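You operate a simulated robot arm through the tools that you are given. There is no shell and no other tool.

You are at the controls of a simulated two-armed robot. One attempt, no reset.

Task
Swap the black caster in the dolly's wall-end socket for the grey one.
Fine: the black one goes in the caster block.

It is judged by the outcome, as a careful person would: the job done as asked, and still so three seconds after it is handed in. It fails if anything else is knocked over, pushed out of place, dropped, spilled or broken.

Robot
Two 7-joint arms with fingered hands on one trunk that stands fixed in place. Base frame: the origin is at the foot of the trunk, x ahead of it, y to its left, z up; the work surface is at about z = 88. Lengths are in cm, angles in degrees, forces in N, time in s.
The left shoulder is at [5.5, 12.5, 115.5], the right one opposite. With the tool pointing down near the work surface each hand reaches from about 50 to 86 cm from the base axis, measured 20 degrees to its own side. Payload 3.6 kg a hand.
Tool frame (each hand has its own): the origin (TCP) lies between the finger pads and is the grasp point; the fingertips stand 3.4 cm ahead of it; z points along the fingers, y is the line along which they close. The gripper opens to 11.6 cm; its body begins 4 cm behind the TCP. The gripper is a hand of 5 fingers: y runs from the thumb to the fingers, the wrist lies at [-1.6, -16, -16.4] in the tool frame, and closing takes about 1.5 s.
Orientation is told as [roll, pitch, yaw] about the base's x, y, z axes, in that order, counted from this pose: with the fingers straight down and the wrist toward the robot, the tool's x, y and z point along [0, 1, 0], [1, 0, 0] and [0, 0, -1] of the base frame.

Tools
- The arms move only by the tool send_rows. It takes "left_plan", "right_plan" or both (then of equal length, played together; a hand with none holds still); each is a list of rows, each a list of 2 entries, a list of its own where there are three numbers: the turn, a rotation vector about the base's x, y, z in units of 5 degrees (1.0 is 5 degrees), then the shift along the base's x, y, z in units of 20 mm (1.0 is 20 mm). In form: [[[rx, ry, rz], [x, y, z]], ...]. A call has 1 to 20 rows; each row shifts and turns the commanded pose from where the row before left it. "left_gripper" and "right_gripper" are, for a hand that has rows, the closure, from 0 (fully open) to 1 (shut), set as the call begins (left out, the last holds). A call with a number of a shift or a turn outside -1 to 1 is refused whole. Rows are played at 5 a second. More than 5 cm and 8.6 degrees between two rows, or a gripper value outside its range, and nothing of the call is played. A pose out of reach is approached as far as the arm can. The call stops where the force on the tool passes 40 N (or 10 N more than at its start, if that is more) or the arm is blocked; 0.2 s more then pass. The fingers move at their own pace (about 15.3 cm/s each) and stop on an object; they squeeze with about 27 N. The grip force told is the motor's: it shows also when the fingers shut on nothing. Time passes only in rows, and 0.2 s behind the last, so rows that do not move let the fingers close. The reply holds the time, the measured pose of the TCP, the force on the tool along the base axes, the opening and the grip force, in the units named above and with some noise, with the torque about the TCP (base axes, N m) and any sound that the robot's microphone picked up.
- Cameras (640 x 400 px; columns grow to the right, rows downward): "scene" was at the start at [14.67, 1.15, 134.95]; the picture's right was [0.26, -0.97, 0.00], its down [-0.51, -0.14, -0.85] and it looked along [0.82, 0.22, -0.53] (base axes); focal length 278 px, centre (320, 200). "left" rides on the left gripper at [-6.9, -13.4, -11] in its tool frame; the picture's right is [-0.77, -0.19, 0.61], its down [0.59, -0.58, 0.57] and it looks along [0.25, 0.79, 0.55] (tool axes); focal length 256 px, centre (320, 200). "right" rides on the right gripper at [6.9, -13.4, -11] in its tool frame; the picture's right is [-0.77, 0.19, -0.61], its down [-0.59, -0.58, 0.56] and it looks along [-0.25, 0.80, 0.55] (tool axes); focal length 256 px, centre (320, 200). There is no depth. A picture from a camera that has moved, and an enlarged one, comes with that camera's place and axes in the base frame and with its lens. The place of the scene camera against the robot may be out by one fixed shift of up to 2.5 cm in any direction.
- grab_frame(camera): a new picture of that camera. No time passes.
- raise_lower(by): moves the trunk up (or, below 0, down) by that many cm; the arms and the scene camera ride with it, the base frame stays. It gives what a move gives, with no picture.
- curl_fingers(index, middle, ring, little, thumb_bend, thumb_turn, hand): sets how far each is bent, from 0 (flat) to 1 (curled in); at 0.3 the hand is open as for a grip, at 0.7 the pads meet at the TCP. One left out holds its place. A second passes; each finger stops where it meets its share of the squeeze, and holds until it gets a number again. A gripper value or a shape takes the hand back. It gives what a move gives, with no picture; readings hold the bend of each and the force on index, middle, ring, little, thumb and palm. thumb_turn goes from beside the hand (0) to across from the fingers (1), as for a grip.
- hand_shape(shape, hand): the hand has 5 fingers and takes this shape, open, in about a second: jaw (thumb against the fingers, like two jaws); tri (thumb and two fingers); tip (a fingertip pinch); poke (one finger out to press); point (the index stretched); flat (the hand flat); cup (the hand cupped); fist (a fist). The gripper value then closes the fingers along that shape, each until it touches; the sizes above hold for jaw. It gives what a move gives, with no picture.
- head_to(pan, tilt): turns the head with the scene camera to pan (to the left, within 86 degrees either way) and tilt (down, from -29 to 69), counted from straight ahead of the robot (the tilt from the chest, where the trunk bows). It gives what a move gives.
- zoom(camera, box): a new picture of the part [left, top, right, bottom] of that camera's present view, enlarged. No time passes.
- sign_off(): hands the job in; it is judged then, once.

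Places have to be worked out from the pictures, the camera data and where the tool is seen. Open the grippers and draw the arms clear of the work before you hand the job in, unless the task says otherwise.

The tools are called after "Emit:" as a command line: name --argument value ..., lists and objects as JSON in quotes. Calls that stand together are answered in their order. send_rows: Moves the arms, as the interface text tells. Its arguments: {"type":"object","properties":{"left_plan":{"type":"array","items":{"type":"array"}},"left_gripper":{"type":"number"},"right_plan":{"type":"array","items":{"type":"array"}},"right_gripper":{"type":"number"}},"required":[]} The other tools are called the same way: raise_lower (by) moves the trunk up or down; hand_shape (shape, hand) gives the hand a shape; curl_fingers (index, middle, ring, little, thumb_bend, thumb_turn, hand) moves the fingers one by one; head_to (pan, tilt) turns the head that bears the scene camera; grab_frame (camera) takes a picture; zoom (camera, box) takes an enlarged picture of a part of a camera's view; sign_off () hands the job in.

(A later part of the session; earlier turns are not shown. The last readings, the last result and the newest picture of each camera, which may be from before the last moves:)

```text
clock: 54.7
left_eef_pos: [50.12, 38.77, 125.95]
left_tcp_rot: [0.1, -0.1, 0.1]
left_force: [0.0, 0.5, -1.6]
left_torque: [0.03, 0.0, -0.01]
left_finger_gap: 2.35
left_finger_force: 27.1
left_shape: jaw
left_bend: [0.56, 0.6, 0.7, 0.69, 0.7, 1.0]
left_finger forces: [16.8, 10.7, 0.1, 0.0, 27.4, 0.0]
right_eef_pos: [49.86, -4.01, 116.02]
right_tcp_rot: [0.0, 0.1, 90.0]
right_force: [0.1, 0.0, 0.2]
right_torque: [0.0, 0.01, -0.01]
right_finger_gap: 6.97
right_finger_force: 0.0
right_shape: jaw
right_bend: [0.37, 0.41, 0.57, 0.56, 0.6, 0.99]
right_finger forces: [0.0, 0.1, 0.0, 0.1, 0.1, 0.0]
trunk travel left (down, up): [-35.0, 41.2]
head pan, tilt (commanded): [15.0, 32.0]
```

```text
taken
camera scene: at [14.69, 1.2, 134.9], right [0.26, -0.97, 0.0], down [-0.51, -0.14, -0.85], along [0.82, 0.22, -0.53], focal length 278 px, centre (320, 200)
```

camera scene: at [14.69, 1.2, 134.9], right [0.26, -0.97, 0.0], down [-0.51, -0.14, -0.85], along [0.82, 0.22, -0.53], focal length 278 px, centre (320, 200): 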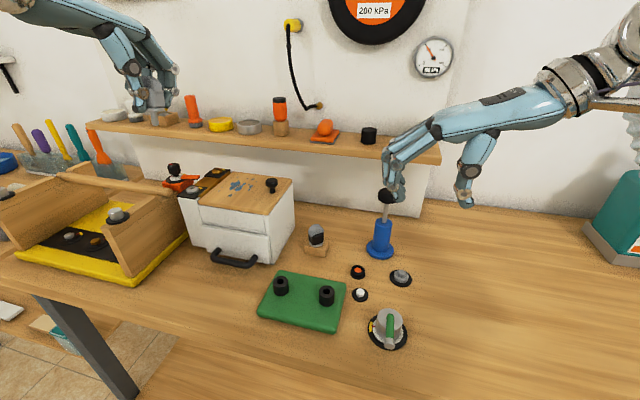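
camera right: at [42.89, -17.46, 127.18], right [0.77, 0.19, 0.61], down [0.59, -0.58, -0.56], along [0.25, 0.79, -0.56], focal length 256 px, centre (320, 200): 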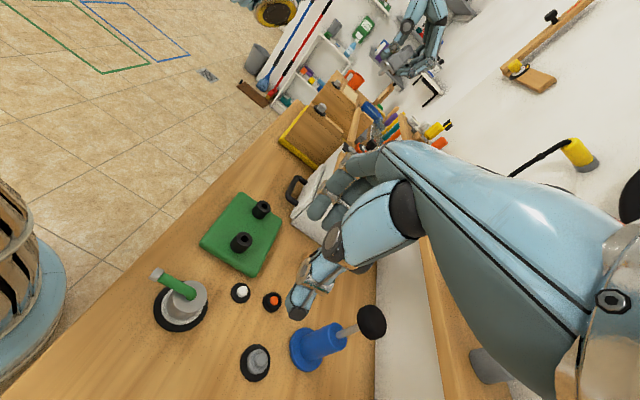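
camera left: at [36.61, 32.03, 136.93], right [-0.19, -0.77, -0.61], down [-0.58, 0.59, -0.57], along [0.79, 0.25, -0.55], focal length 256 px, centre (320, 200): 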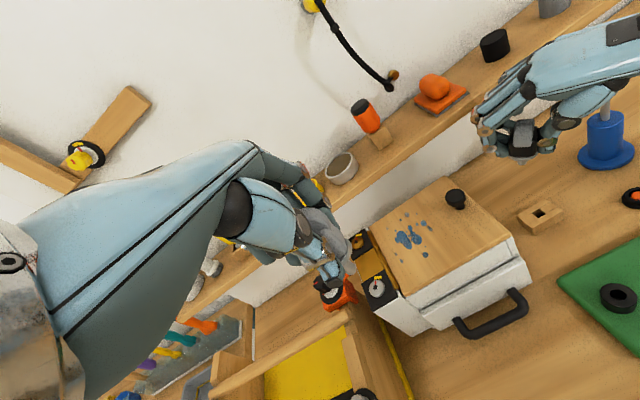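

The right camera and the scene both see the target socket. I zoom in on it from all cameras to fix the hole's position.

Emit:
zoom --camera "scene" --box '[255, 265, 355, 335]'

Emit:
zoom --camera "right" --box '[190, 180, 300, 280]'

Emit:
zoom --camera "left" --box '[560, 250, 640, 330]'

```text
5.71 times, centred on (305, 300) of scene
camera zoom: at [14.69, 1.2, 134.9], right [0.26, -0.97, 0.0], down [-0.51, -0.14, -0.85], along [0.82, 0.22, -0.53], focal length 1587 px, centre (406, -371)
```

zoom: 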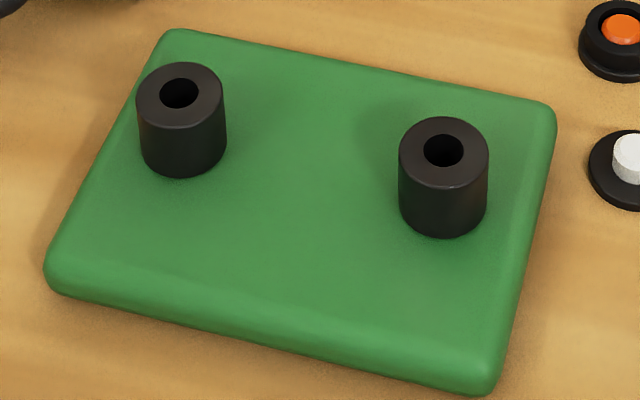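

```text
4.00 times, centred on (245, 230) of right
camera zoom: at [42.89, -17.46, 127.18], right [0.77, 0.19, 0.61], down [0.59, -0.58, -0.56], along [0.25, 0.79, -0.56], focal length 1024 px, centre (620, 80)
```

zoom: 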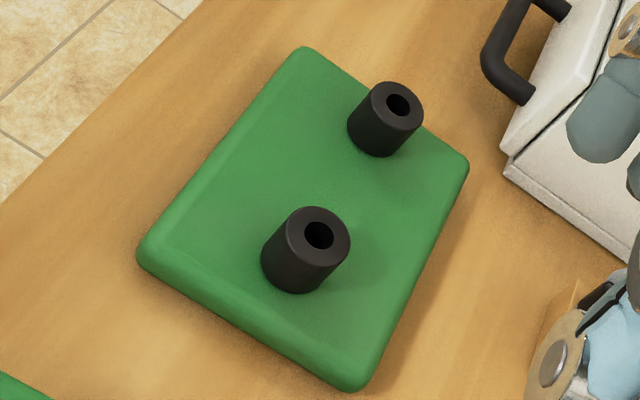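

```text
5.00 times, centred on (600, 290) of left
camera zoom: at [36.6, 32.0, 136.94], right [-0.19, -0.77, -0.61], down [-0.58, 0.59, -0.57], along [0.79, 0.25, -0.55], focal length 1280 px, centre (-1080, -250)
```

zoom: 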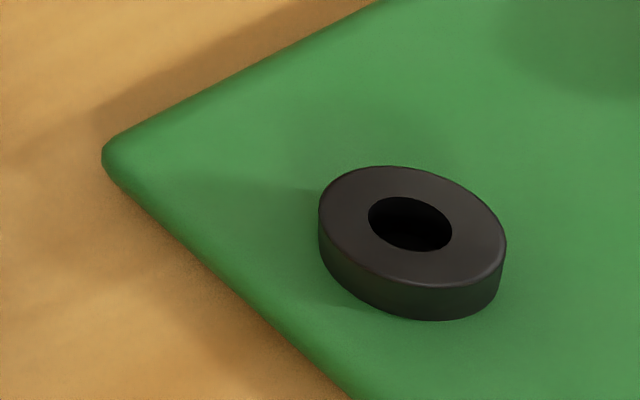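

Triangulating gives the target hole at about (47.7, 19.1), top z ≈ 92.2. I bring the left hand with the grey caster over, turning yaw to −40° and tilting 18° so its stem hangs vertical, stopping at about z 114.

Emit:
send_rows --left_plan '[[[0, 0, -1], [-0.2, -0.9, -0.5]], [[0, 0, -1], [-0.2, -0.9, -0.5]], [[0, 0, -1], [-0.2, -0.9, -0.5]], [[0, 0, -1], [-0.2, -0.9, -0.6]], [[0, 0, -1], [-0.2, -0.9, -0.6]], [[0, 0, -1], [-0.2, -0.9, -0.6]], [[0, 0, -1], [-0.2, -0.9, -0.6]], [[0, 0, -1], [-0.2, -0.9, -0.6]], [[-0.58, -0.69, 0], [0, -0.5, -0.3]], [[-0.58, -0.69, 0], [0, -0.5, -0.3]], [[-0.58, -0.69, 0], [0, -0.5, -0.3]], [[-0.58, -0.69, 0], [0, -0.5, -0.3]], [[0, 0, 0], [0, 0, 0]]]'

Emit:
grab_frame --camera "scene"

Emit:
grab_frame --camera "right"

Emit:
grab_frame --camera "left"

```text
clock: 57.5
left_eef_pos: [46.76, 20.38, 114.44]
left_tcp_rot: [0.0, -18.1, -40.0]
left_force: [0.7, 1.0, -0.4]
left_torque: [-0.01, -0.01, 0.0]
left_finger_gap: 2.33
left_finger_force: 27.0
left_shape: jaw
left_bend: [0.56, 0.6, 0.7, 0.69, 0.7, 1.0]
left_finger forces: [16.8, 10.5, 0.0, 0.1, 27.4, 0.1]
right_eef_pos: [49.76, -4.07, 116.05]
right_tcp_rot: [-0.1, 0.2, 90.1]
right_force: [-0.3, -0.4, 0.7]
right_torque: [-0.03, -0.01, 0.01]
right_finger_gap: 6.95
right_finger_force: 0.0
right_shape: jaw
right_bend: [0.37, 0.41, 0.57, 0.56, 0.6, 0.99]
right_finger forces: [0.0, 0.1, 0.0, 0.1, 0.1, 0.0]
trunk travel left (down, up): [-35.0, 41.2]
head pan, tilt (commanded): [15.0, 32.0]
```

```text
taken
camera scene: at [14.67, 1.15, 134.9], right [0.26, -0.97, 0.0], down [-0.51, -0.14, -0.85], along [0.82, 0.22, -0.53], focal length 278 px, centre (320, 200)
```

scene: 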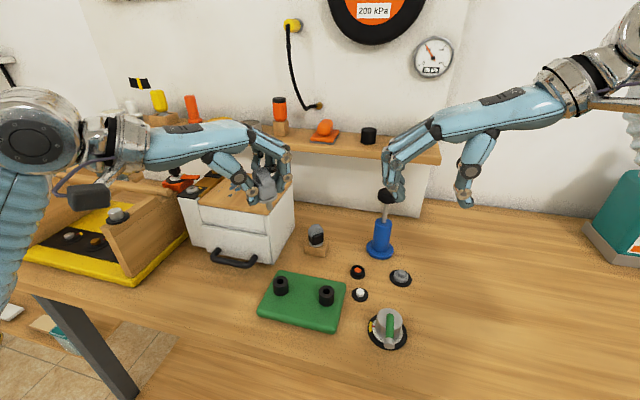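

```text
taken
camera right: at [42.87, -17.46, 127.18], right [0.77, 0.19, 0.61], down [0.59, -0.58, -0.56], along [0.25, 0.79, -0.55], focal length 256 px, centre (320, 200)
```

right: 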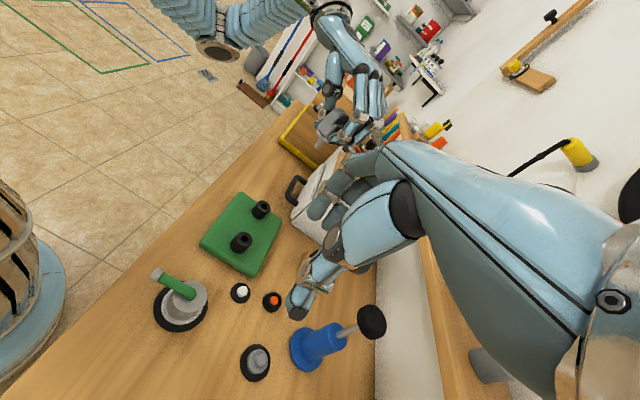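

```text
taken
camera left: at [29.94, 25.6, 120.86], right [-0.49, -0.6, -0.64], down [0.09, 0.69, -0.72], along [0.87, -0.41, -0.28], focal length 256 px, centre (320, 200)
```

left: 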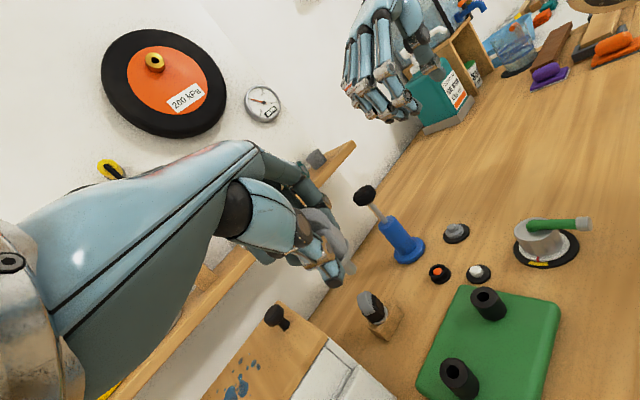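

The left hand is over the socket area at (46.7, 20.3, 114.4). I zoom in on the grey caster from the scene and right cameras to check its stem's uprightness.

Emit:
zoom --camera "scene" --box '[235, 155, 305, 225]'

Emit:
zoom --camera "right" --box '[295, 90, 365, 160]'

Emit:
zoom --camera "left" --box '[315, 220, 375, 290]'

```text
5.71 times, centred on (270, 190) of scene
camera zoom: at [14.67, 1.15, 134.9], right [0.26, -0.97, 0.0], down [-0.51, -0.14, -0.85], along [0.82, 0.22, -0.53], focal length 1587 px, centre (606, 257)
```

zoom: 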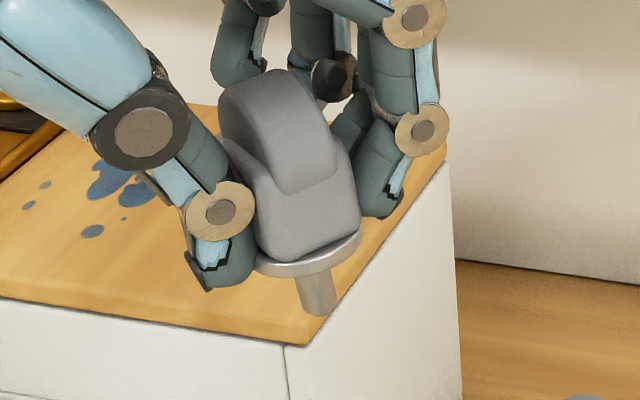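

```text
5.71 times, centred on (330, 125) of right
camera zoom: at [42.87, -17.46, 127.18], right [0.77, 0.19, 0.61], down [0.59, -0.58, -0.56], along [0.25, 0.79, -0.55], focal length 1463 px, centre (263, 629)
```

zoom: 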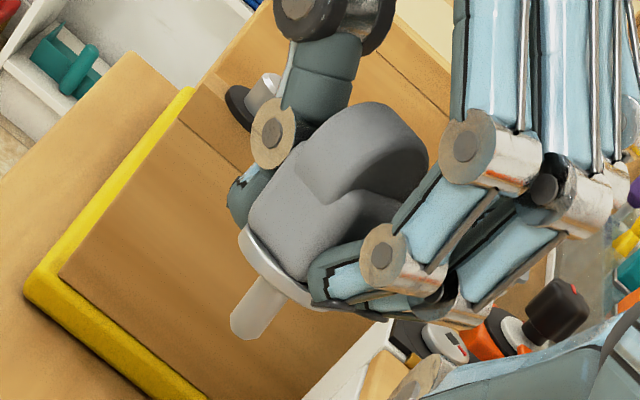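

```text
5.71 times, centred on (345, 255) of left
camera zoom: at [29.94, 25.6, 120.86], right [-0.49, -0.6, -0.64], down [0.09, 0.69, -0.72], along [0.87, -0.41, -0.28], focal length 1463 px, centre (177, -114)
```

zoom: 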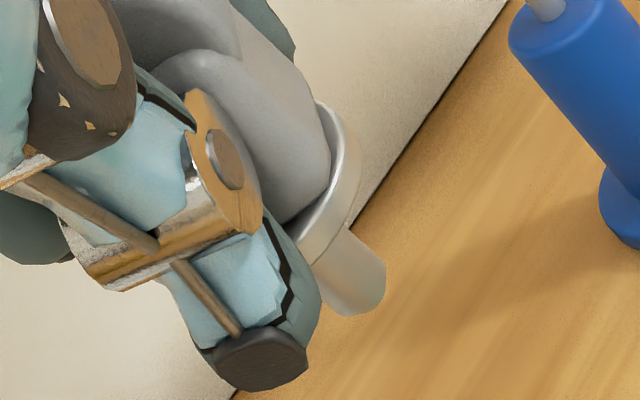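

The stem is within about 3° of vertical, and both camera pairs say it must move about −0.5 cm in y to be over the hole. I take 3° of tilt out, with compensation (+0.24, −0.67), and lower to about z 103.

Emit:
send_rows --left_plan '[[[0.2, 0.23, 0], [0.06, -0.17, 0]], [[0.19, 0.23, 0], [0.06, -0.165, 0]], [[0, 0, 0], [0, 0, -0.8]], [[0, 0, 0], [0, 0, -0.9]], [[0, 0, 0], [0, 0, -0.9]], [[0, 0, 0], [0, 0, -0.9]], [[0, 0, 0], [0, 0, -0.9]], [[0, 0, 0], [0, 0, -0.8]], [[0, 0, 0], [0, 0, -0.5]], [[0, 0, 0], [0, 0, 0]]]'

Emit:
zoom --camera "scene" --box '[240, 215, 320, 315]'

Emit:
zoom --camera "right" --box '[220, 130, 330, 240]'

Emit:
grab_frame --camera "left"

```text
clock: 59.7
left_eef_pos: [46.96, 19.81, 103.1]
left_tcp_rot: [-0.1, -15.0, -40.0]
left_force: [0.3, 0.1, -1.1]
left_torque: [0.01, -0.04, 0.01]
left_finger_gap: 2.31
left_finger_force: 26.4
left_shape: jaw
left_bend: [0.56, 0.6, 0.7, 0.69, 0.7, 1.0]
left_finger forces: [16.7, 10.6, 0.0, 0.0, 27.3, 0.1]
right_eef_pos: [49.72, -4.1, 116.1]
right_tcp_rot: [-0.1, 0.2, 90.1]
right_force: [0.5, 0.0, 0.7]
right_torque: [0.02, -0.02, 0.01]
right_finger_gap: 6.91
right_finger_force: 0.0
right_shape: jaw
right_bend: [0.37, 0.41, 0.57, 0.56, 0.6, 0.99]
right_finger forces: [0.0, 0.1, 0.0, 0.0, 0.1, 0.1]
trunk travel left (down, up): [-35.0, 41.2]
head pan, tilt (commanded): [15.0, 32.0]
```

```text
4.00 times, centred on (280, 265) of scene
camera zoom: at [14.66, 1.15, 134.9], right [0.26, -0.97, 0.0], down [-0.51, -0.14, -0.85], along [0.82, 0.22, -0.53], focal length 1111 px, centre (480, -60)
```

zoom: 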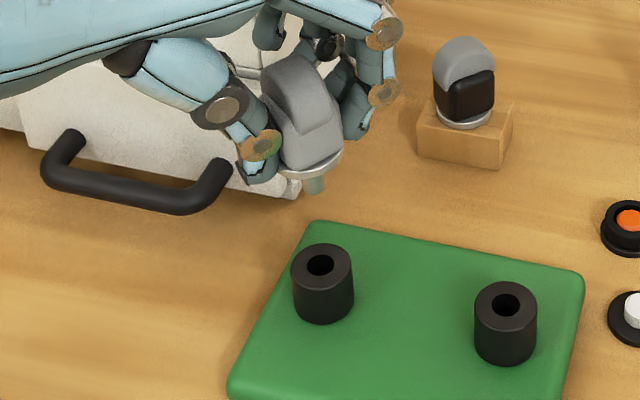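

```text
3.64 times, centred on (275, 185) of right
camera zoom: at [42.87, -17.47, 127.18], right [0.77, 0.19, 0.61], down [0.59, -0.58, -0.56], along [0.25, 0.79, -0.55], focal length 931 px, centre (484, 254)
```

zoom: 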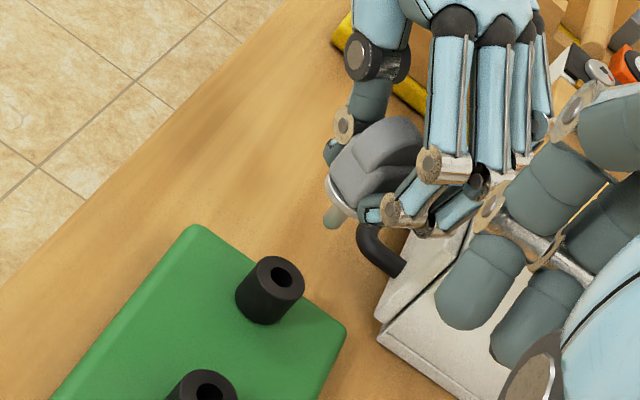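

```text
taken
camera left: at [30.41, 24.7, 110.37], right [-0.51, -0.57, -0.64], down [0.06, 0.72, -0.7], along [0.86, -0.4, -0.33], focal length 256 px, centre (320, 200)
```

left: 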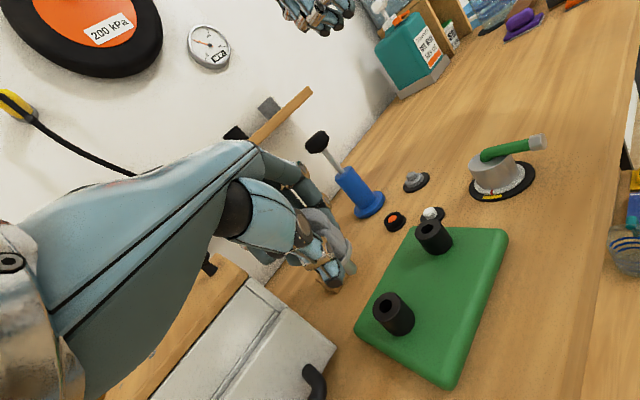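

The stem end is about 5 cm above the socket and within 2 mm laterally. I nudge (−0.1, +0.1) and lower 3 cm, then re-measure.

Emit:
send_rows --left_plan '[[[0, 0, 0], [-0.05, 0.05, 0]], [[0, 0, 0], [0, 0, -0.4]], [[0, 0, 0], [0, 0, -0.4]], [[0, 0, 0], [0, 0, -0.4]], [[0, 0, 0], [0, 0, -0.3]], [[0, 0, 0], [0, 0, 0]]]'

Emit:
zoom --camera "scene" --box '[255, 235, 325, 310]'

Emit:
zoom --camera "right" --box '[225, 160, 305, 240]'

Emit:
zoom --camera "left" --box '[310, 220, 420, 330]'

```text
clock: 61.1
left_eef_pos: [46.94, 19.78, 100.08]
left_tcp_rot: [0.0, -14.9, -40.0]
left_force: [-0.1, -0.2, -1.3]
left_torque: [-0.01, -0.01, 0.01]
left_finger_gap: 2.33
left_finger_force: 27.1
left_shape: jaw
left_bend: [0.56, 0.6, 0.7, 0.69, 0.7, 1.0]
left_finger forces: [16.5, 10.5, 0.0, 0.0, 27.2, 0.0]
right_eef_pos: [49.9, -3.99, 116.08]
right_tcp_rot: [0.1, 0.1, 89.9]
right_force: [0.1, 0.3, -0.5]
right_torque: [0.04, 0.01, -0.01]
right_finger_gap: 6.93
right_finger_force: 0.1
right_shape: jaw
right_bend: [0.37, 0.41, 0.57, 0.56, 0.6, 0.99]
right_finger forces: [0.0, 0.1, 0.1, 0.0, 0.1, 0.0]
trunk travel left (down, up): [-35.0, 41.2]
head pan, tilt (commanded): [15.0, 32.0]
```

```text
5.33 times, centred on (290, 272) of scene
camera zoom: at [14.66, 1.15, 134.9], right [0.26, -0.97, 0.0], down [-0.51, -0.14, -0.85], along [0.82, 0.22, -0.53], focal length 1481 px, centre (480, -187)
```

zoom: 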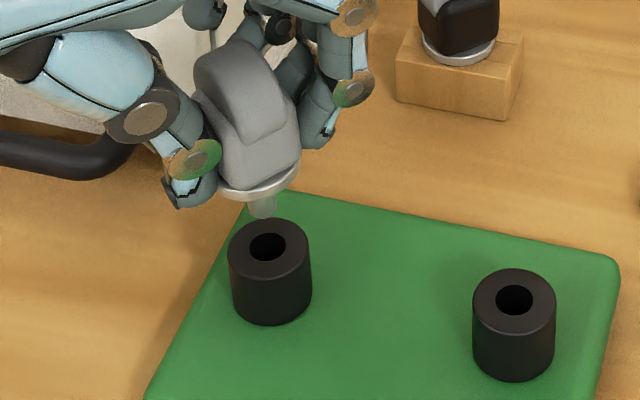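

```text
5.00 times, centred on (265, 200) of right
camera zoom: at [42.87, -17.47, 127.18], right [0.77, 0.19, 0.61], down [0.59, -0.58, -0.56], along [0.25, 0.79, -0.55], focal length 1280 px, centre (595, 200)
```

zoom: 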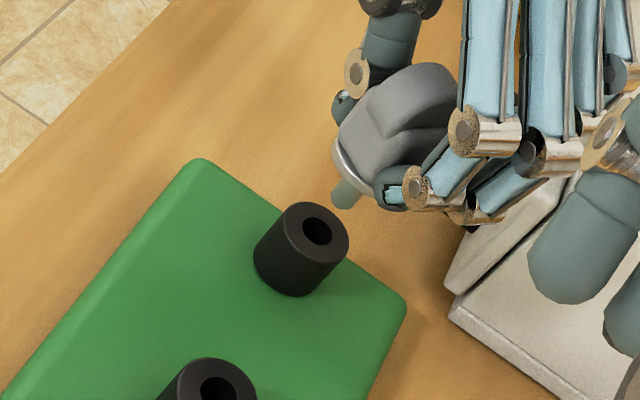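

```text
3.64 times, centred on (365, 275) of left
camera zoom: at [30.32, 24.76, 107.36], right [-0.51, -0.58, -0.64], down [0.06, 0.72, -0.7], along [0.86, -0.4, -0.33], focal length 931 px, centre (156, -73)
```

zoom: 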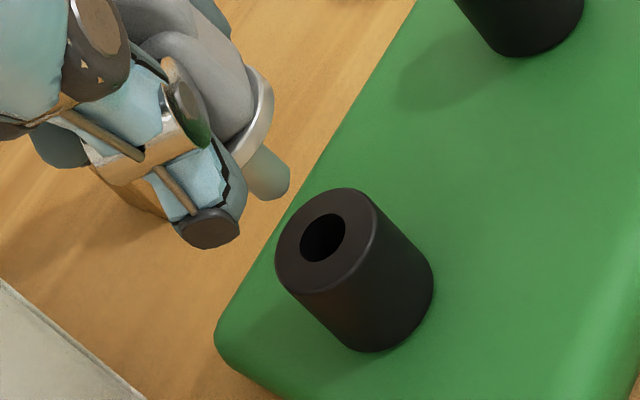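

The three cameras agree the stem is centred to within about 1 mm, about 2 cm above the socket. I lower 1.6 cm with a +0.04 nudge in x and check once more.

Emit:
send_rows --left_plan '[[[0, 0, 0], [0.02, 0, -0.2]], [[0, 0, 0], [0, 0, -0.2]], [[0, 0, 0], [0, 0, -0.2]], [[0, 0, 0], [0, 0, -0.2]], [[0, 0, 0], [0, 0, 0]]]'

Emit:
zoom --camera "scene" --box '[260, 250, 310, 305]'

Emit:
zoom --camera "right" --box '[235, 175, 295, 235]'

Emit:
zoom --camera "left" --box '[310, 220, 420, 330]'

```text
clock: 62.3
left_eef_pos: [46.91, 19.82, 98.47]
left_tcp_rot: [0.0, -15.0, -40.0]
left_force: [0.3, -0.2, -0.7]
left_torque: [-0.01, 0.02, 0.02]
left_finger_gap: 2.32
left_finger_force: 27.0
left_shape: jaw
left_bend: [0.56, 0.6, 0.7, 0.69, 0.7, 1.0]
left_finger forces: [16.7, 10.4, 0.1, 0.0, 27.2, 0.0]
right_eef_pos: [49.76, -4.19, 116.13]
right_tcp_rot: [0.0, 0.1, 89.9]
right_force: [0.3, -0.4, -0.2]
right_torque: [0.02, -0.01, 0.01]
right_finger_gap: 6.94
right_finger_force: 0.1
right_shape: jaw
right_bend: [0.37, 0.41, 0.57, 0.56, 0.6, 0.99]
right_finger forces: [0.0, 0.0, 0.0, 0.1, 0.0, 0.1]
trunk travel left (down, up): [-35.0, 41.2]
head pan, tilt (commanded): [15.0, 32.0]
```

```text
7.27 times, centred on (285, 278) of scene
camera zoom: at [14.66, 1.15, 134.9], right [0.26, -0.97, 0.0], down [-0.51, -0.14, -0.85], along [0.82, 0.22, -0.53], focal length 2019 px, centre (574, -364)
```

zoom: 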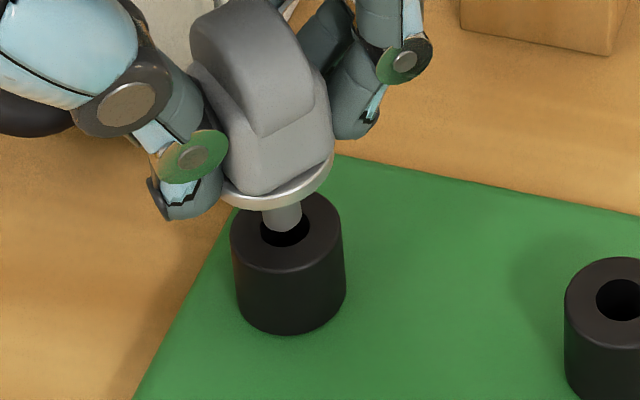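

```text
6.67 times, centred on (265, 205) of right
camera zoom: at [42.87, -17.47, 127.18], right [0.77, 0.19, 0.61], down [0.59, -0.58, -0.56], along [0.25, 0.79, -0.55], focal length 1707 px, centre (687, 167)
```

zoom: 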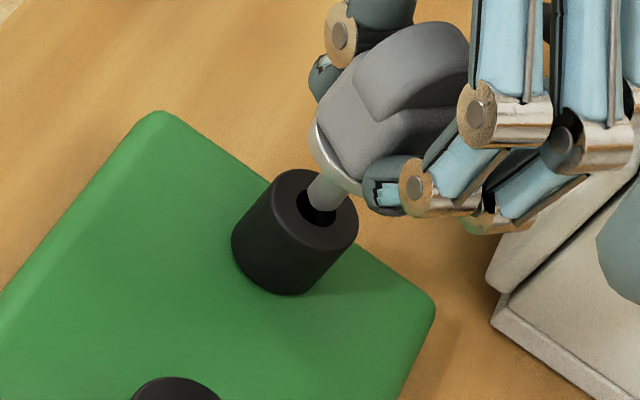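

```text
3.64 times, centred on (365, 275) of left
camera zoom: at [30.37, 24.8, 105.74], right [-0.51, -0.58, -0.64], down [0.06, 0.72, -0.7], along [0.86, -0.4, -0.33], focal length 931 px, centre (156, -73)
```

zoom: 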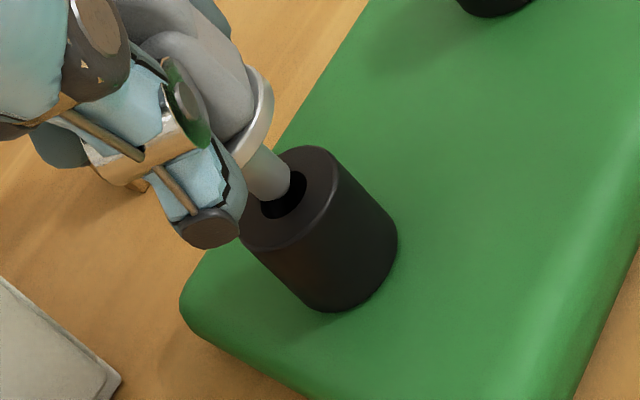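

The stem end is right at the mouth of the hole and centred in all views. I lower 1.2 cm in small steps, watching the force.

Emit:
send_rows --left_plan '[[[0, 0, 0], [0, 0, -0.1]], [[0, 0, 0], [0, 0, -0.1]], [[0, 0, 0], [0, 0, -0.1]], [[0, 0, 0], [0, 0, -0.1]], [[0, 0, 0], [0, 0, -0.1]], [[0, 0, 0], [0, 0, -0.1]], [[0, 0, 0], [0, 0, 0]]]'

Emit:
zoom --camera "scene" --box '[260, 250, 310, 305]'

Emit:
zoom --camera "right" --box '[235, 175, 295, 235]'

Emit:
zoom --camera "left" --box '[310, 220, 420, 330]'

```text
clock: 63.9
left_eef_pos: [46.83, 19.85, 97.32]
left_tcp_rot: [0.0, -15.0, -40.0]
left_force: [0.1, 0.4, -1.0]
left_torque: [0.02, -0.01, -0.05]
left_finger_gap: 2.32
left_finger_force: 26.9
left_shape: jaw
left_bend: [0.56, 0.6, 0.7, 0.69, 0.7, 1.0]
left_finger forces: [16.6, 10.5, 0.1, 0.0, 27.2, 0.0]
right_eef_pos: [49.8, -4.17, 116.11]
right_tcp_rot: [-0.1, 0.1, 90.0]
right_force: [0.3, 0.6, -0.2]
right_torque: [0.04, -0.04, -0.03]
right_finger_gap: 6.92
right_finger_force: 0.1
right_shape: jaw
right_bend: [0.37, 0.41, 0.57, 0.56, 0.6, 0.99]
right_finger forces: [0.0, 0.0, 0.0, 0.1, 0.0, 0.0]
trunk travel left (down, up): [-35.0, 41.2]
head pan, tilt (commanded): [15.0, 32.0]
```

```text
7.27 times, centred on (285, 278) of scene
camera zoom: at [14.66, 1.15, 134.9], right [0.26, -0.97, 0.0], down [-0.51, -0.14, -0.85], along [0.82, 0.22, -0.53], focal length 2019 px, centre (574, -364)
```

zoom: 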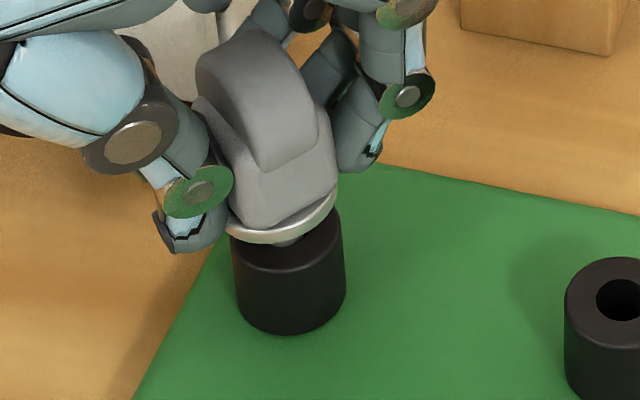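

```text
6.67 times, centred on (265, 205) of right
camera zoom: at [42.87, -17.46, 127.18], right [0.77, 0.19, 0.61], down [0.59, -0.58, -0.56], along [0.25, 0.79, -0.55], focal length 1707 px, centre (687, 167)
```

zoom: 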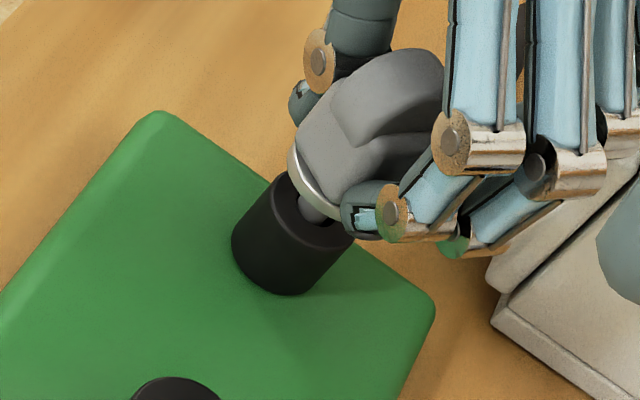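

```text
3.64 times, centred on (365, 275) of left
camera zoom: at [30.37, 24.78, 104.55], right [-0.51, -0.58, -0.64], down [0.06, 0.72, -0.7], along [0.86, -0.4, -0.33], focal length 931 px, centre (156, -73)
```

zoom: 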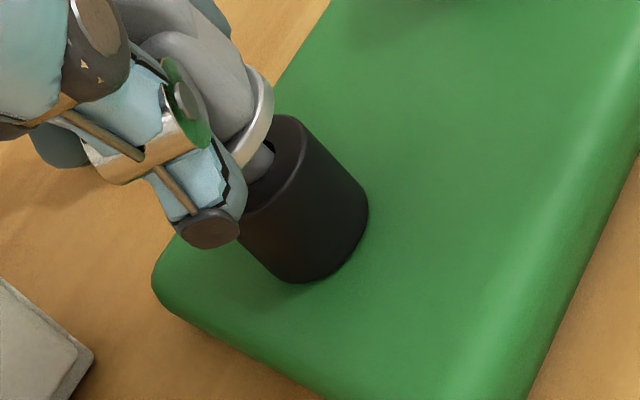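

The stem is going in with no force. I lower another 1.0 cm.

Emit:
send_rows --left_plan '[[[0, 0, 0], [0, 0, -0.1]], [[0, 0, 0], [0, 0, -0.1]], [[0, 0, 0], [0, 0, -0.1]], [[0, 0, 0], [0, 0, -0.1]], [[0, 0, 0], [0, 0, -0.1]], [[0, 0, 0], [0, 0, 0]]]'

Emit:
zoom --camera "scene" --box '[260, 250, 310, 305]'

Emit:
zoom --camera "right" --box '[235, 175, 295, 235]'

Emit:
zoom --camera "left" --box '[310, 220, 420, 330]'

```text
clock: 65.3
left_eef_pos: [46.94, 19.77, 96.33]
left_tcp_rot: [0.0, -15.0, -40.1]
left_force: [0.3, -0.1, -0.1]
left_torque: [0.02, 0.01, 0.02]
left_finger_gap: 2.31
left_finger_force: 26.7
left_shape: jaw
left_bend: [0.56, 0.6, 0.7, 0.69, 0.7, 1.0]
left_finger forces: [16.6, 10.4, 0.0, 0.0, 27.3, 0.0]
right_eef_pos: [49.8, -4.09, 116.09]
right_tcp_rot: [0.0, 0.1, 90.2]
right_force: [-0.5, -0.3, 0.4]
right_torque: [0.04, 0.04, 0.01]
right_finger_gap: 6.93
right_finger_force: 0.0
right_shape: jaw
right_bend: [0.37, 0.41, 0.57, 0.56, 0.6, 0.99]
right_finger forces: [0.0, 0.0, 0.1, 0.0, 0.0, 0.0]
trunk travel left (down, up): [-35.0, 41.2]
head pan, tilt (commanded): [15.0, 32.0]
```

```text
7.27 times, centred on (285, 278) of scene
camera zoom: at [14.65, 1.15, 134.9], right [0.26, -0.97, 0.0], down [-0.51, -0.14, -0.85], along [0.82, 0.22, -0.53], focal length 2019 px, centre (574, -364)
```

zoom: 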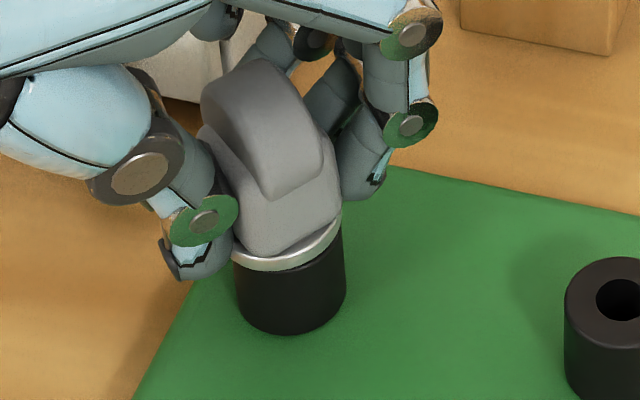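

```text
6.67 times, centred on (265, 205) of right
camera zoom: at [42.86, -17.47, 127.19], right [0.77, 0.19, 0.61], down [0.59, -0.58, -0.56], along [0.25, 0.79, -0.55], focal length 1707 px, centre (687, 167)
```

zoom: 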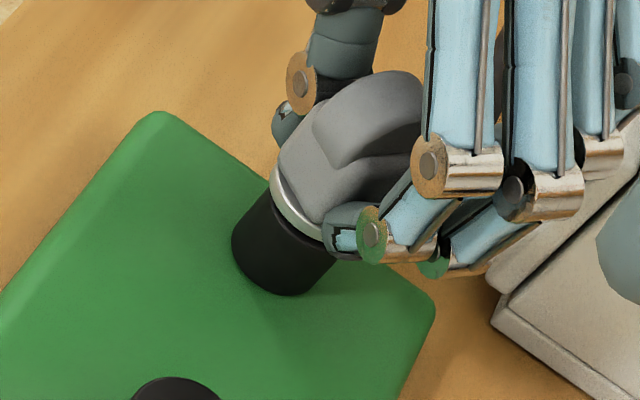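

```text
3.64 times, centred on (365, 275) of left
camera zoom: at [30.36, 24.74, 103.56], right [-0.51, -0.58, -0.64], down [0.06, 0.72, -0.7], along [0.86, -0.4, -0.33], focal length 931 px, centre (156, -73)
```

zoom: 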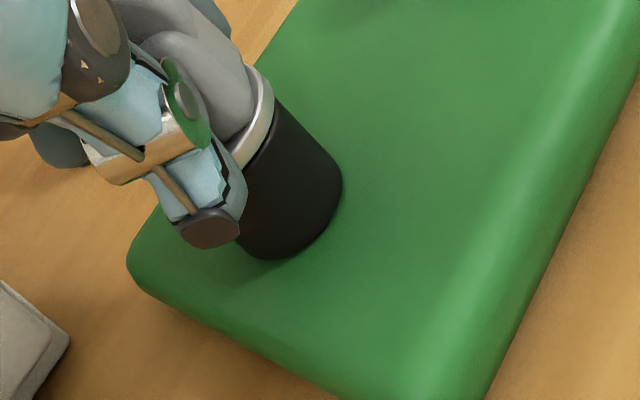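

The collar is almost on the socket. I lower 0.3 cm more in 1 mm steps.

Emit:
send_rows --left_plan '[[[0, 0, 0], [0, 0, -0.05]], [[0, 0, 0], [0, 0, -0.05]], [[0, 0, 0], [0, 0, -0.05]], [[0, 0, 0], [0, 0, 0]]]'

Emit:
zoom --camera "scene" --box '[260, 250, 310, 305]'

Emit:
zoom --camera "right" --box '[235, 175, 295, 235]'

```text
clock: 66.3
left_eef_pos: [46.89, 19.68, 96.26]
left_tcp_rot: [0.0, -15.1, -40.2]
left_force: [4.1, -2.8, 5.0]
left_torque: [0.08, 0.04, 0.0]
left_finger_gap: 2.42
left_finger_force: 26.9
left_shape: jaw
left_bend: [0.57, 0.59, 0.7, 0.69, 0.7, 1.0]
left_finger forces: [18.3, 12.2, 0.1, 0.0, 26.0, 0.1]
right_eef_pos: [49.74, -4.04, 116.2]
right_tcp_rot: [0.0, 0.0, 90.0]
right_force: [-0.2, -0.1, 0.5]
right_torque: [0.01, -0.02, -0.01]
right_finger_gap: 6.94
right_finger_force: 0.1
right_shape: jaw
right_bend: [0.37, 0.41, 0.57, 0.56, 0.6, 0.99]
right_finger forces: [0.0, 0.0, 0.1, 0.0, 0.0, 0.1]
trunk travel left (down, up): [-35.0, 41.2]
head pan, tilt (commanded): [15.0, 32.0]
```

```text
7.27 times, centred on (285, 278) of scene
camera zoom: at [14.68, 1.07, 134.91], right [0.26, -0.97, 0.0], down [-0.51, -0.14, -0.85], along [0.82, 0.22, -0.53], focal length 2019 px, centre (574, -364)
```

zoom: 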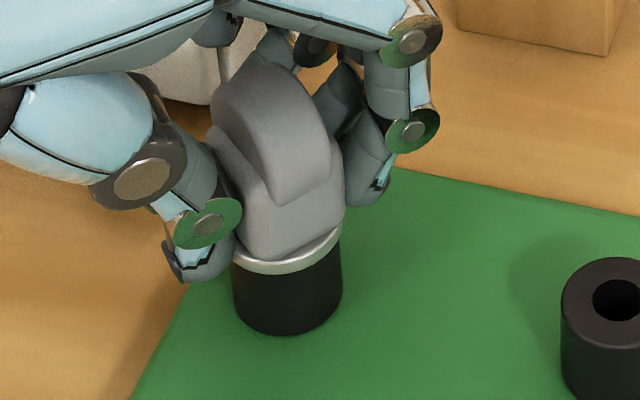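

```text
6.67 times, centred on (265, 205) of right
camera zoom: at [42.87, -17.56, 127.18], right [0.77, 0.19, 0.61], down [0.59, -0.58, -0.57], along [0.25, 0.79, -0.55], focal length 1707 px, centre (687, 167)
```

zoom: 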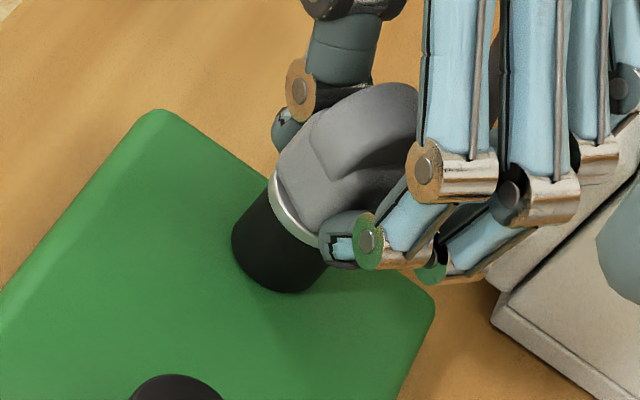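

The collar is seated with a 5 N upward reaction. I open the left hand partway to release the grey caster.

Emit:
send_rows --left_plan '[[[0, 0, 0], [0, 0, 0]], [[0, 0, 0], [0, 0, 0]], [[0, 0, 0], [0, 0, 0]], [[0, 0, 0], [0, 0, 0]], [[0, 0, 0], [0, 0, 0]], [[0, 0, 0], [0, 0, 0]]]' --left_gripper 0.42

Emit:
zoom --camera "scene" --box '[250, 230, 320, 305]'

Emit:
zoom --camera "right" --box '[225, 155, 305, 235]'

Emit:
zoom --camera "left" --box '[280, 190, 420, 330]'

```text
clock: 67.7
left_eef_pos: [46.91, 19.67, 96.07]
left_tcp_rot: [0.0, -14.9, -40.0]
left_force: [-0.4, 0.0, -0.2]
left_torque: [-0.01, -0.01, 0.02]
left_finger_gap: 6.7
left_finger_force: 0.0
left_shape: jaw
left_bend: [0.37, 0.42, 0.58, 0.57, 0.61, 0.99]
left_finger forces: [0.0, 0.0, 0.1, 0.0, 0.0, 0.0]
right_eef_pos: [49.73, -3.99, 116.05]
right_tcp_rot: [0.1, 0.1, 90.2]
right_force: [-0.5, -0.5, -1.1]
right_torque: [0.02, -0.01, -0.03]
right_finger_gap: 6.95
right_finger_force: 0.0
right_shape: jaw
right_bend: [0.37, 0.41, 0.57, 0.56, 0.6, 0.99]
right_finger forces: [0.1, 0.1, 0.0, 0.0, 0.0, 0.1]
trunk travel left (down, up): [-35.0, 41.2]
head pan, tilt (commanded): [15.0, 32.0]
```

```text
5.33 times, centred on (285, 268) of scene
camera zoom: at [14.65, 1.15, 134.9], right [0.26, -0.97, 0.0], down [-0.51, -0.14, -0.85], along [0.82, 0.22, -0.53], focal length 1481 px, centre (507, -160)
```

zoom: 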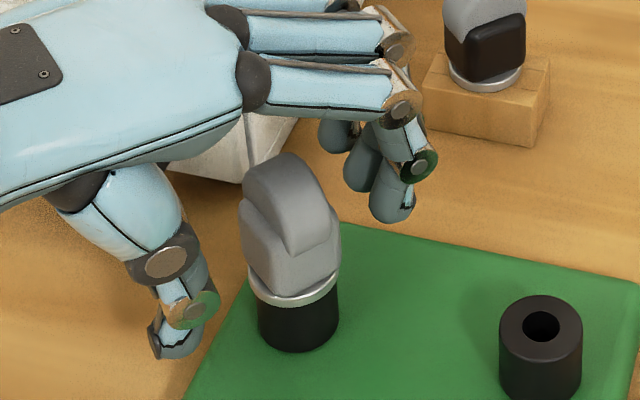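

```text
5.00 times, centred on (265, 195) of right
camera zoom: at [42.86, -17.47, 127.19], right [0.77, 0.19, 0.61], down [0.59, -0.58, -0.56], along [0.25, 0.79, -0.55], focal length 1280 px, centre (595, 225)
```

zoom: 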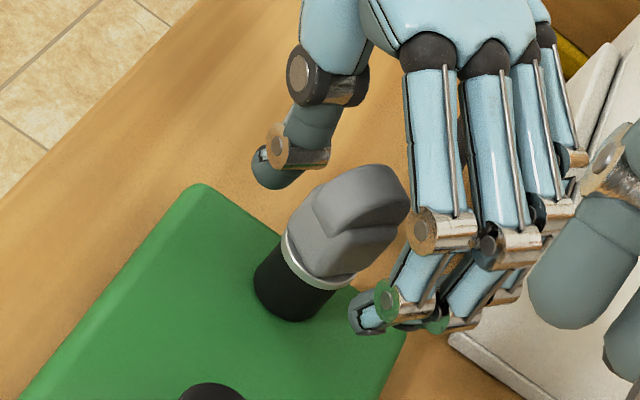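

```text
2.86 times, centred on (350, 260) of left
camera zoom: at [30.35, 24.76, 103.24], right [-0.51, -0.57, -0.64], down [0.06, 0.72, -0.7], along [0.86, -0.4, -0.33], focal length 731 px, centre (234, 29)
```

zoom: 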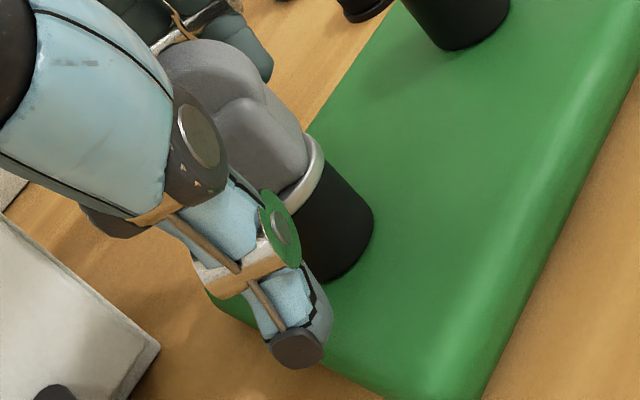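

The grey caster stands upright in the wall-end socket, and both fingers and thumb are clear of it. I raise the left hand straight up.

Emit:
send_rows --left_plan '[[[0, 0, 0], [0, 0, 0.3]], [[0, 0, 0], [0, 0, 0.4]], [[0, 0, 0], [0, 0, 0.6]], [[0, 0, 0], [0, 0, 0.8]], [[0, 0, 0], [0, 0, 1]], [[0, 0, 0], [0, 0, 1]], [[0, 0, 0], [0, 0, 1]], [[0, 0, 0], [0, 0, 1]], [[0, 0, 0], [0, 0, 1]], [[0, 0, 0], [0, 0, 1]], [[0, 0, 0], [0, 0, 1]], [[0, 0, 0], [0, 0, 0]]]'

Emit:
grab_frame --camera "scene"

Emit:
grab_frame --camera "right"

```text
clock: 70.3
left_eef_pos: [46.88, 19.72, 114.28]
left_tcp_rot: [-0.1, -15.0, -40.0]
left_force: [0.2, -0.1, -0.2]
left_torque: [-0.01, -0.02, -0.01]
left_finger_gap: 6.67
left_finger_force: 0.1
left_shape: jaw
left_bend: [0.37, 0.42, 0.58, 0.57, 0.61, 0.99]
left_finger forces: [0.0, 0.1, 0.0, 0.0, 0.0, 0.0]
right_eef_pos: [49.84, -4.05, 116.19]
right_tcp_rot: [0.1, 0.1, 89.9]
right_force: [-0.3, -0.8, 0.4]
right_torque: [-0.01, -0.03, 0.03]
right_finger_gap: 6.93
right_finger_force: 0.0
right_shape: jaw
right_bend: [0.37, 0.41, 0.57, 0.56, 0.6, 0.99]
right_finger forces: [0.0, 0.1, 0.0, 0.0, 0.1, 0.0]
trunk travel left (down, up): [-35.0, 41.2]
head pan, tilt (commanded): [15.0, 32.0]
```

```text
taken
camera scene: at [14.66, 1.16, 134.9], right [0.26, -0.97, 0.0], down [-0.51, -0.14, -0.85], along [0.82, 0.22, -0.53], focal length 278 px, centre (320, 200)
```

scene: 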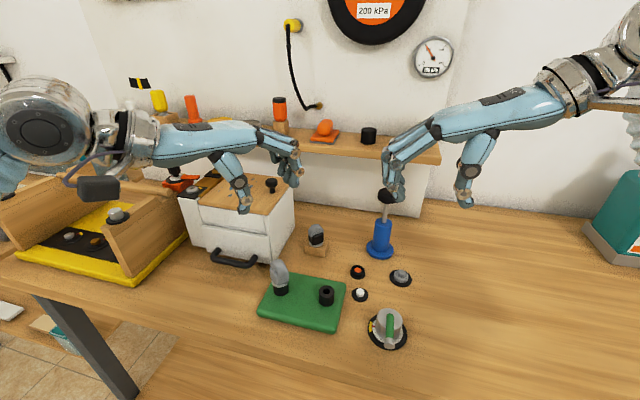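

```text
taken
camera right: at [42.87, -17.46, 127.18], right [0.77, 0.19, 0.61], down [0.59, -0.58, -0.56], along [0.25, 0.79, -0.55], focal length 256 px, centre (320, 200)
```

right: 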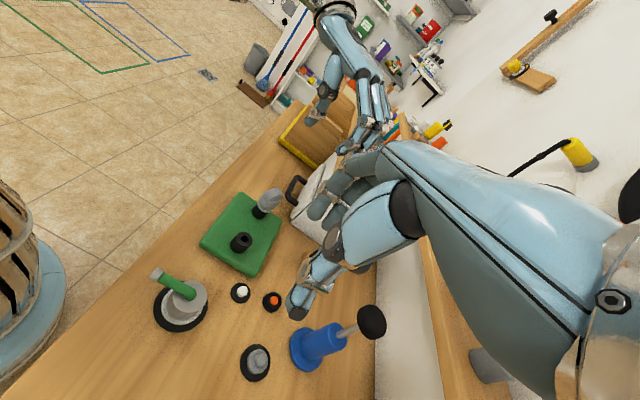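

Both casters are in place. I return both arms to their starting places, opening the grippers, well above everything.

Emit:
send_rows --left_plan '[[[0.643, 0.766, 0], [0, 0.6, 0.4]], [[0.643, 0.766, 0], [0, 0.6, 0.4]], [[0.643, 0.766, 0], [0, 0.6, 0.4]], [[0, 0, 1], [0.15, 0.65, 0.3]], [[0, 0, 1], [0.15, 0.65, 0.3]], [[0, 0, 1], [0.15, 0.65, 0.3]], [[0, 0, 1], [0.15, 0.65, 0.3]], [[0, 0, 1], [0.15, 0.65, 0.3]], [[0, 0, 1], [0.15, 0.65, 0.2]], [[0, 0, 1], [0.15, 0.65, 0.2]], [[0, 0, 1], [0.15, 0.65, 0.2]], [[0, 0, 0], [0, 0, 0]], [[0, 0, 0], [0, 0, 0]], [[0, 0, 0], [0, 0, 0]], [[0, 0, 0], [0, 0, 0]], [[0, 0, 0], [0, 0, 0]], [[0, 0, 0], [0, 0, 0]], [[0, 0, 0], [0, 0, 0]], [[0, 0, 0], [0, 0, 0]]]' --right_plan '[[[0, 0, -1], [0.286, -0.328, 0.07]], [[0, 0, -1], [0.286, -0.328, 0.07]], [[0, 0, -1], [0.286, -0.328, 0.07]], [[0, 0, -1], [0.286, -0.328, 0.07]], [[0, 0, -1], [0.286, -0.328, 0.07]], [[0, 0, -1], [0.286, -0.328, 0.07]], [[0, 0, -1], [0.286, -0.328, 0.07]], [[0, 0, -1], [0.286, -0.328, 0.07]], [[0, 0, -1], [0.286, -0.328, 0.07]], [[0, 0, -1], [0.286, -0.328, 0.07]], [[0, 0, -1], [0.286, -0.328, 0.07]], [[0, 0, -1], [0.286, -0.328, 0.07]], [[0, 0, -1], [0.286, -0.328, 0.07]], [[0, 0, -1], [0.286, -0.328, 0.07]], [[0, 0, -1], [0.286, -0.328, 0.07]], [[0, 0, -1], [0.286, -0.328, 0.07]], [[0, 0, -1], [0.286, -0.328, 0.07]], [[0, 0, -1], [0.286, -0.328, 0.07]], [[0, 0, 0], [0, 0, 0]]]' --left_gripper 0 --right_gripper 0

Emit:
grab_frame --camera "scene"

Emit:
zoom --camera "scene" --box '[240, 210, 440, 360]'

Emit:
grab_frame --camera "left"

```text
clock: 74.3
left_eef_pos: [49.26, 33.9, 120.78]
left_tcp_rot: [0.0, 0.0, 0.0]
left_force: [-0.2, 0.2, -0.8]
left_torque: [-0.01, 0.0, -0.01]
left_finger_gap: 11.61
left_finger_force: 0.0
left_shape: jaw
left_bend: [0.3, 0.3, 0.3, 0.3, 0.3, 0.97]
left_finger forces: [0.0, 0.1, 0.1, 0.0, 0.0, 0.0]
right_eef_pos: [59.99, -15.99, 118.5]
right_tcp_rot: [0.0, 0.1, 0.0]
right_force: [0.5, 0.0, 0.2]
right_torque: [-0.02, 0.02, -0.01]
right_finger_gap: 11.59
right_finger_force: 0.2
right_shape: jaw
right_bend: [0.3, 0.3, 0.3, 0.3, 0.3, 0.97]
right_finger forces: [0.0, 0.0, 0.0, 0.0, 0.1, 0.0]
trunk travel left (down, up): [-35.0, 41.2]
head pan, tilt (commanded): [15.0, 32.0]
```

```text
taken
camera scene: at [14.65, 1.13, 134.9], right [0.26, -0.97, 0.0], down [-0.51, -0.14, -0.85], along [0.82, 0.22, -0.53], focal length 278 px, centre (320, 200)
```

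scene: 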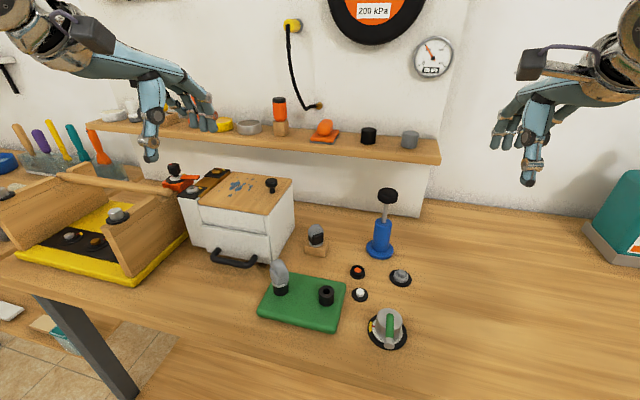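

```text
2.67 times, centred on (340, 285) of scene
camera zoom: at [14.65, 1.13, 134.9], right [0.26, -0.97, 0.0], down [-0.51, -0.14, -0.85], along [0.82, 0.22, -0.53], focal length 740 px, centre (267, -27)
```

zoom: 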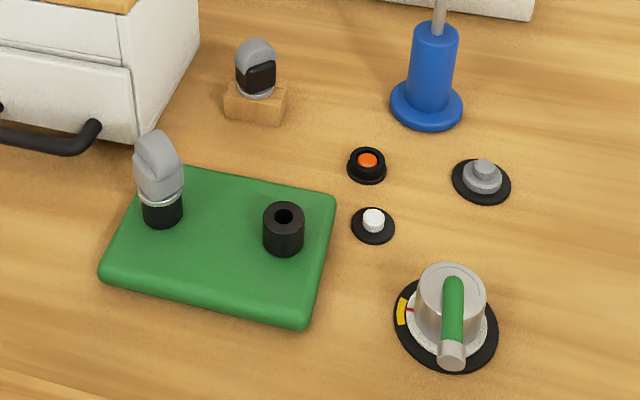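

```text
taken
camera left: at [35.93, 26.98, 131.92], right [-0.19, -0.77, -0.61], down [-0.58, 0.59, -0.57], along [0.8, 0.25, -0.55], focal length 256 px, centre (320, 200)
```

left: 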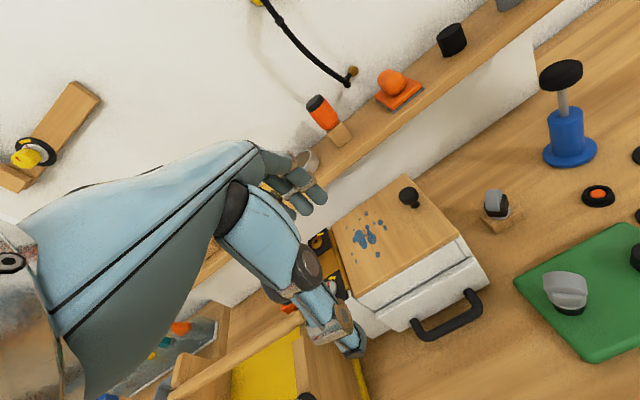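

Both arms are back and the layout matches the start, except for the swapped casters. I take a last close look that both are fully seated.

Emit:
zoom --camera "scene" --box '[260, 250, 310, 305]'

Emit:
zoom --camera "scene" --box '[295, 215, 345, 265]'

Emit:
zoom --camera "left" --box '[470, 170, 620, 330]'

```text
7.27 times, centred on (285, 278) of scene
camera zoom: at [14.65, 1.13, 134.9], right [0.26, -0.97, 0.0], down [-0.51, -0.14, -0.85], along [0.82, 0.22, -0.53], focal length 2019 px, centre (574, -364)
```

zoom: 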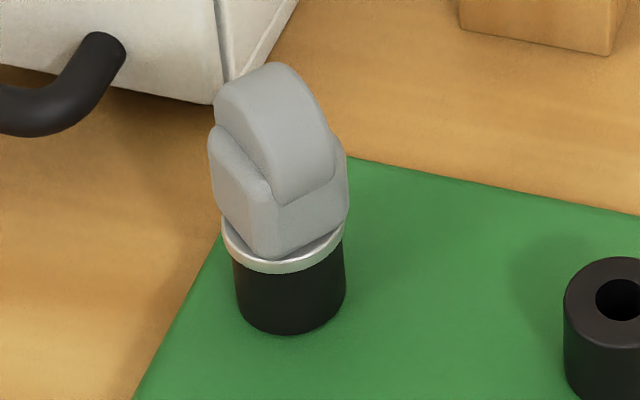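

```text
8.00 times, centred on (320, 240) of scene
camera zoom: at [14.65, 1.13, 134.9], right [0.26, -0.97, 0.0], down [-0.51, -0.14, -0.85], along [0.82, 0.22, -0.53], focal length 2221 px, centre (320, -120)
```

zoom: 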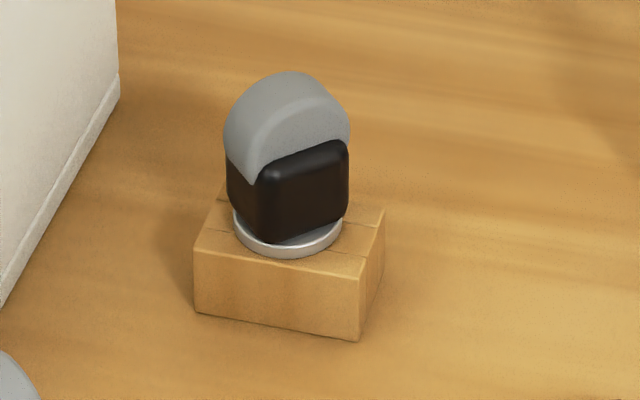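

```text
2.50 times, centred on (545, 250) of left
camera zoom: at [35.93, 26.98, 131.92], right [-0.19, -0.77, -0.61], down [-0.58, 0.59, -0.57], along [0.8, 0.25, -0.55], focal length 640 px, centre (-242, 75)
```

zoom: 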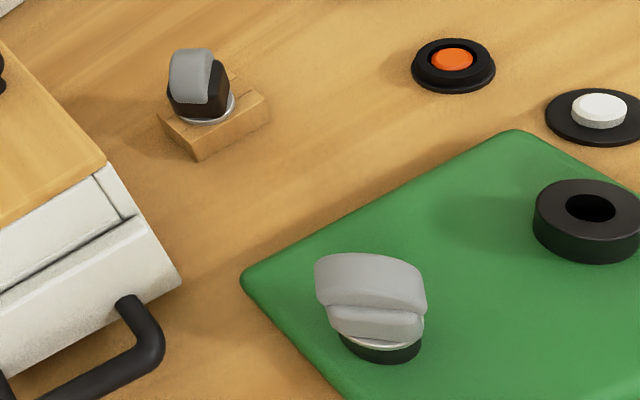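

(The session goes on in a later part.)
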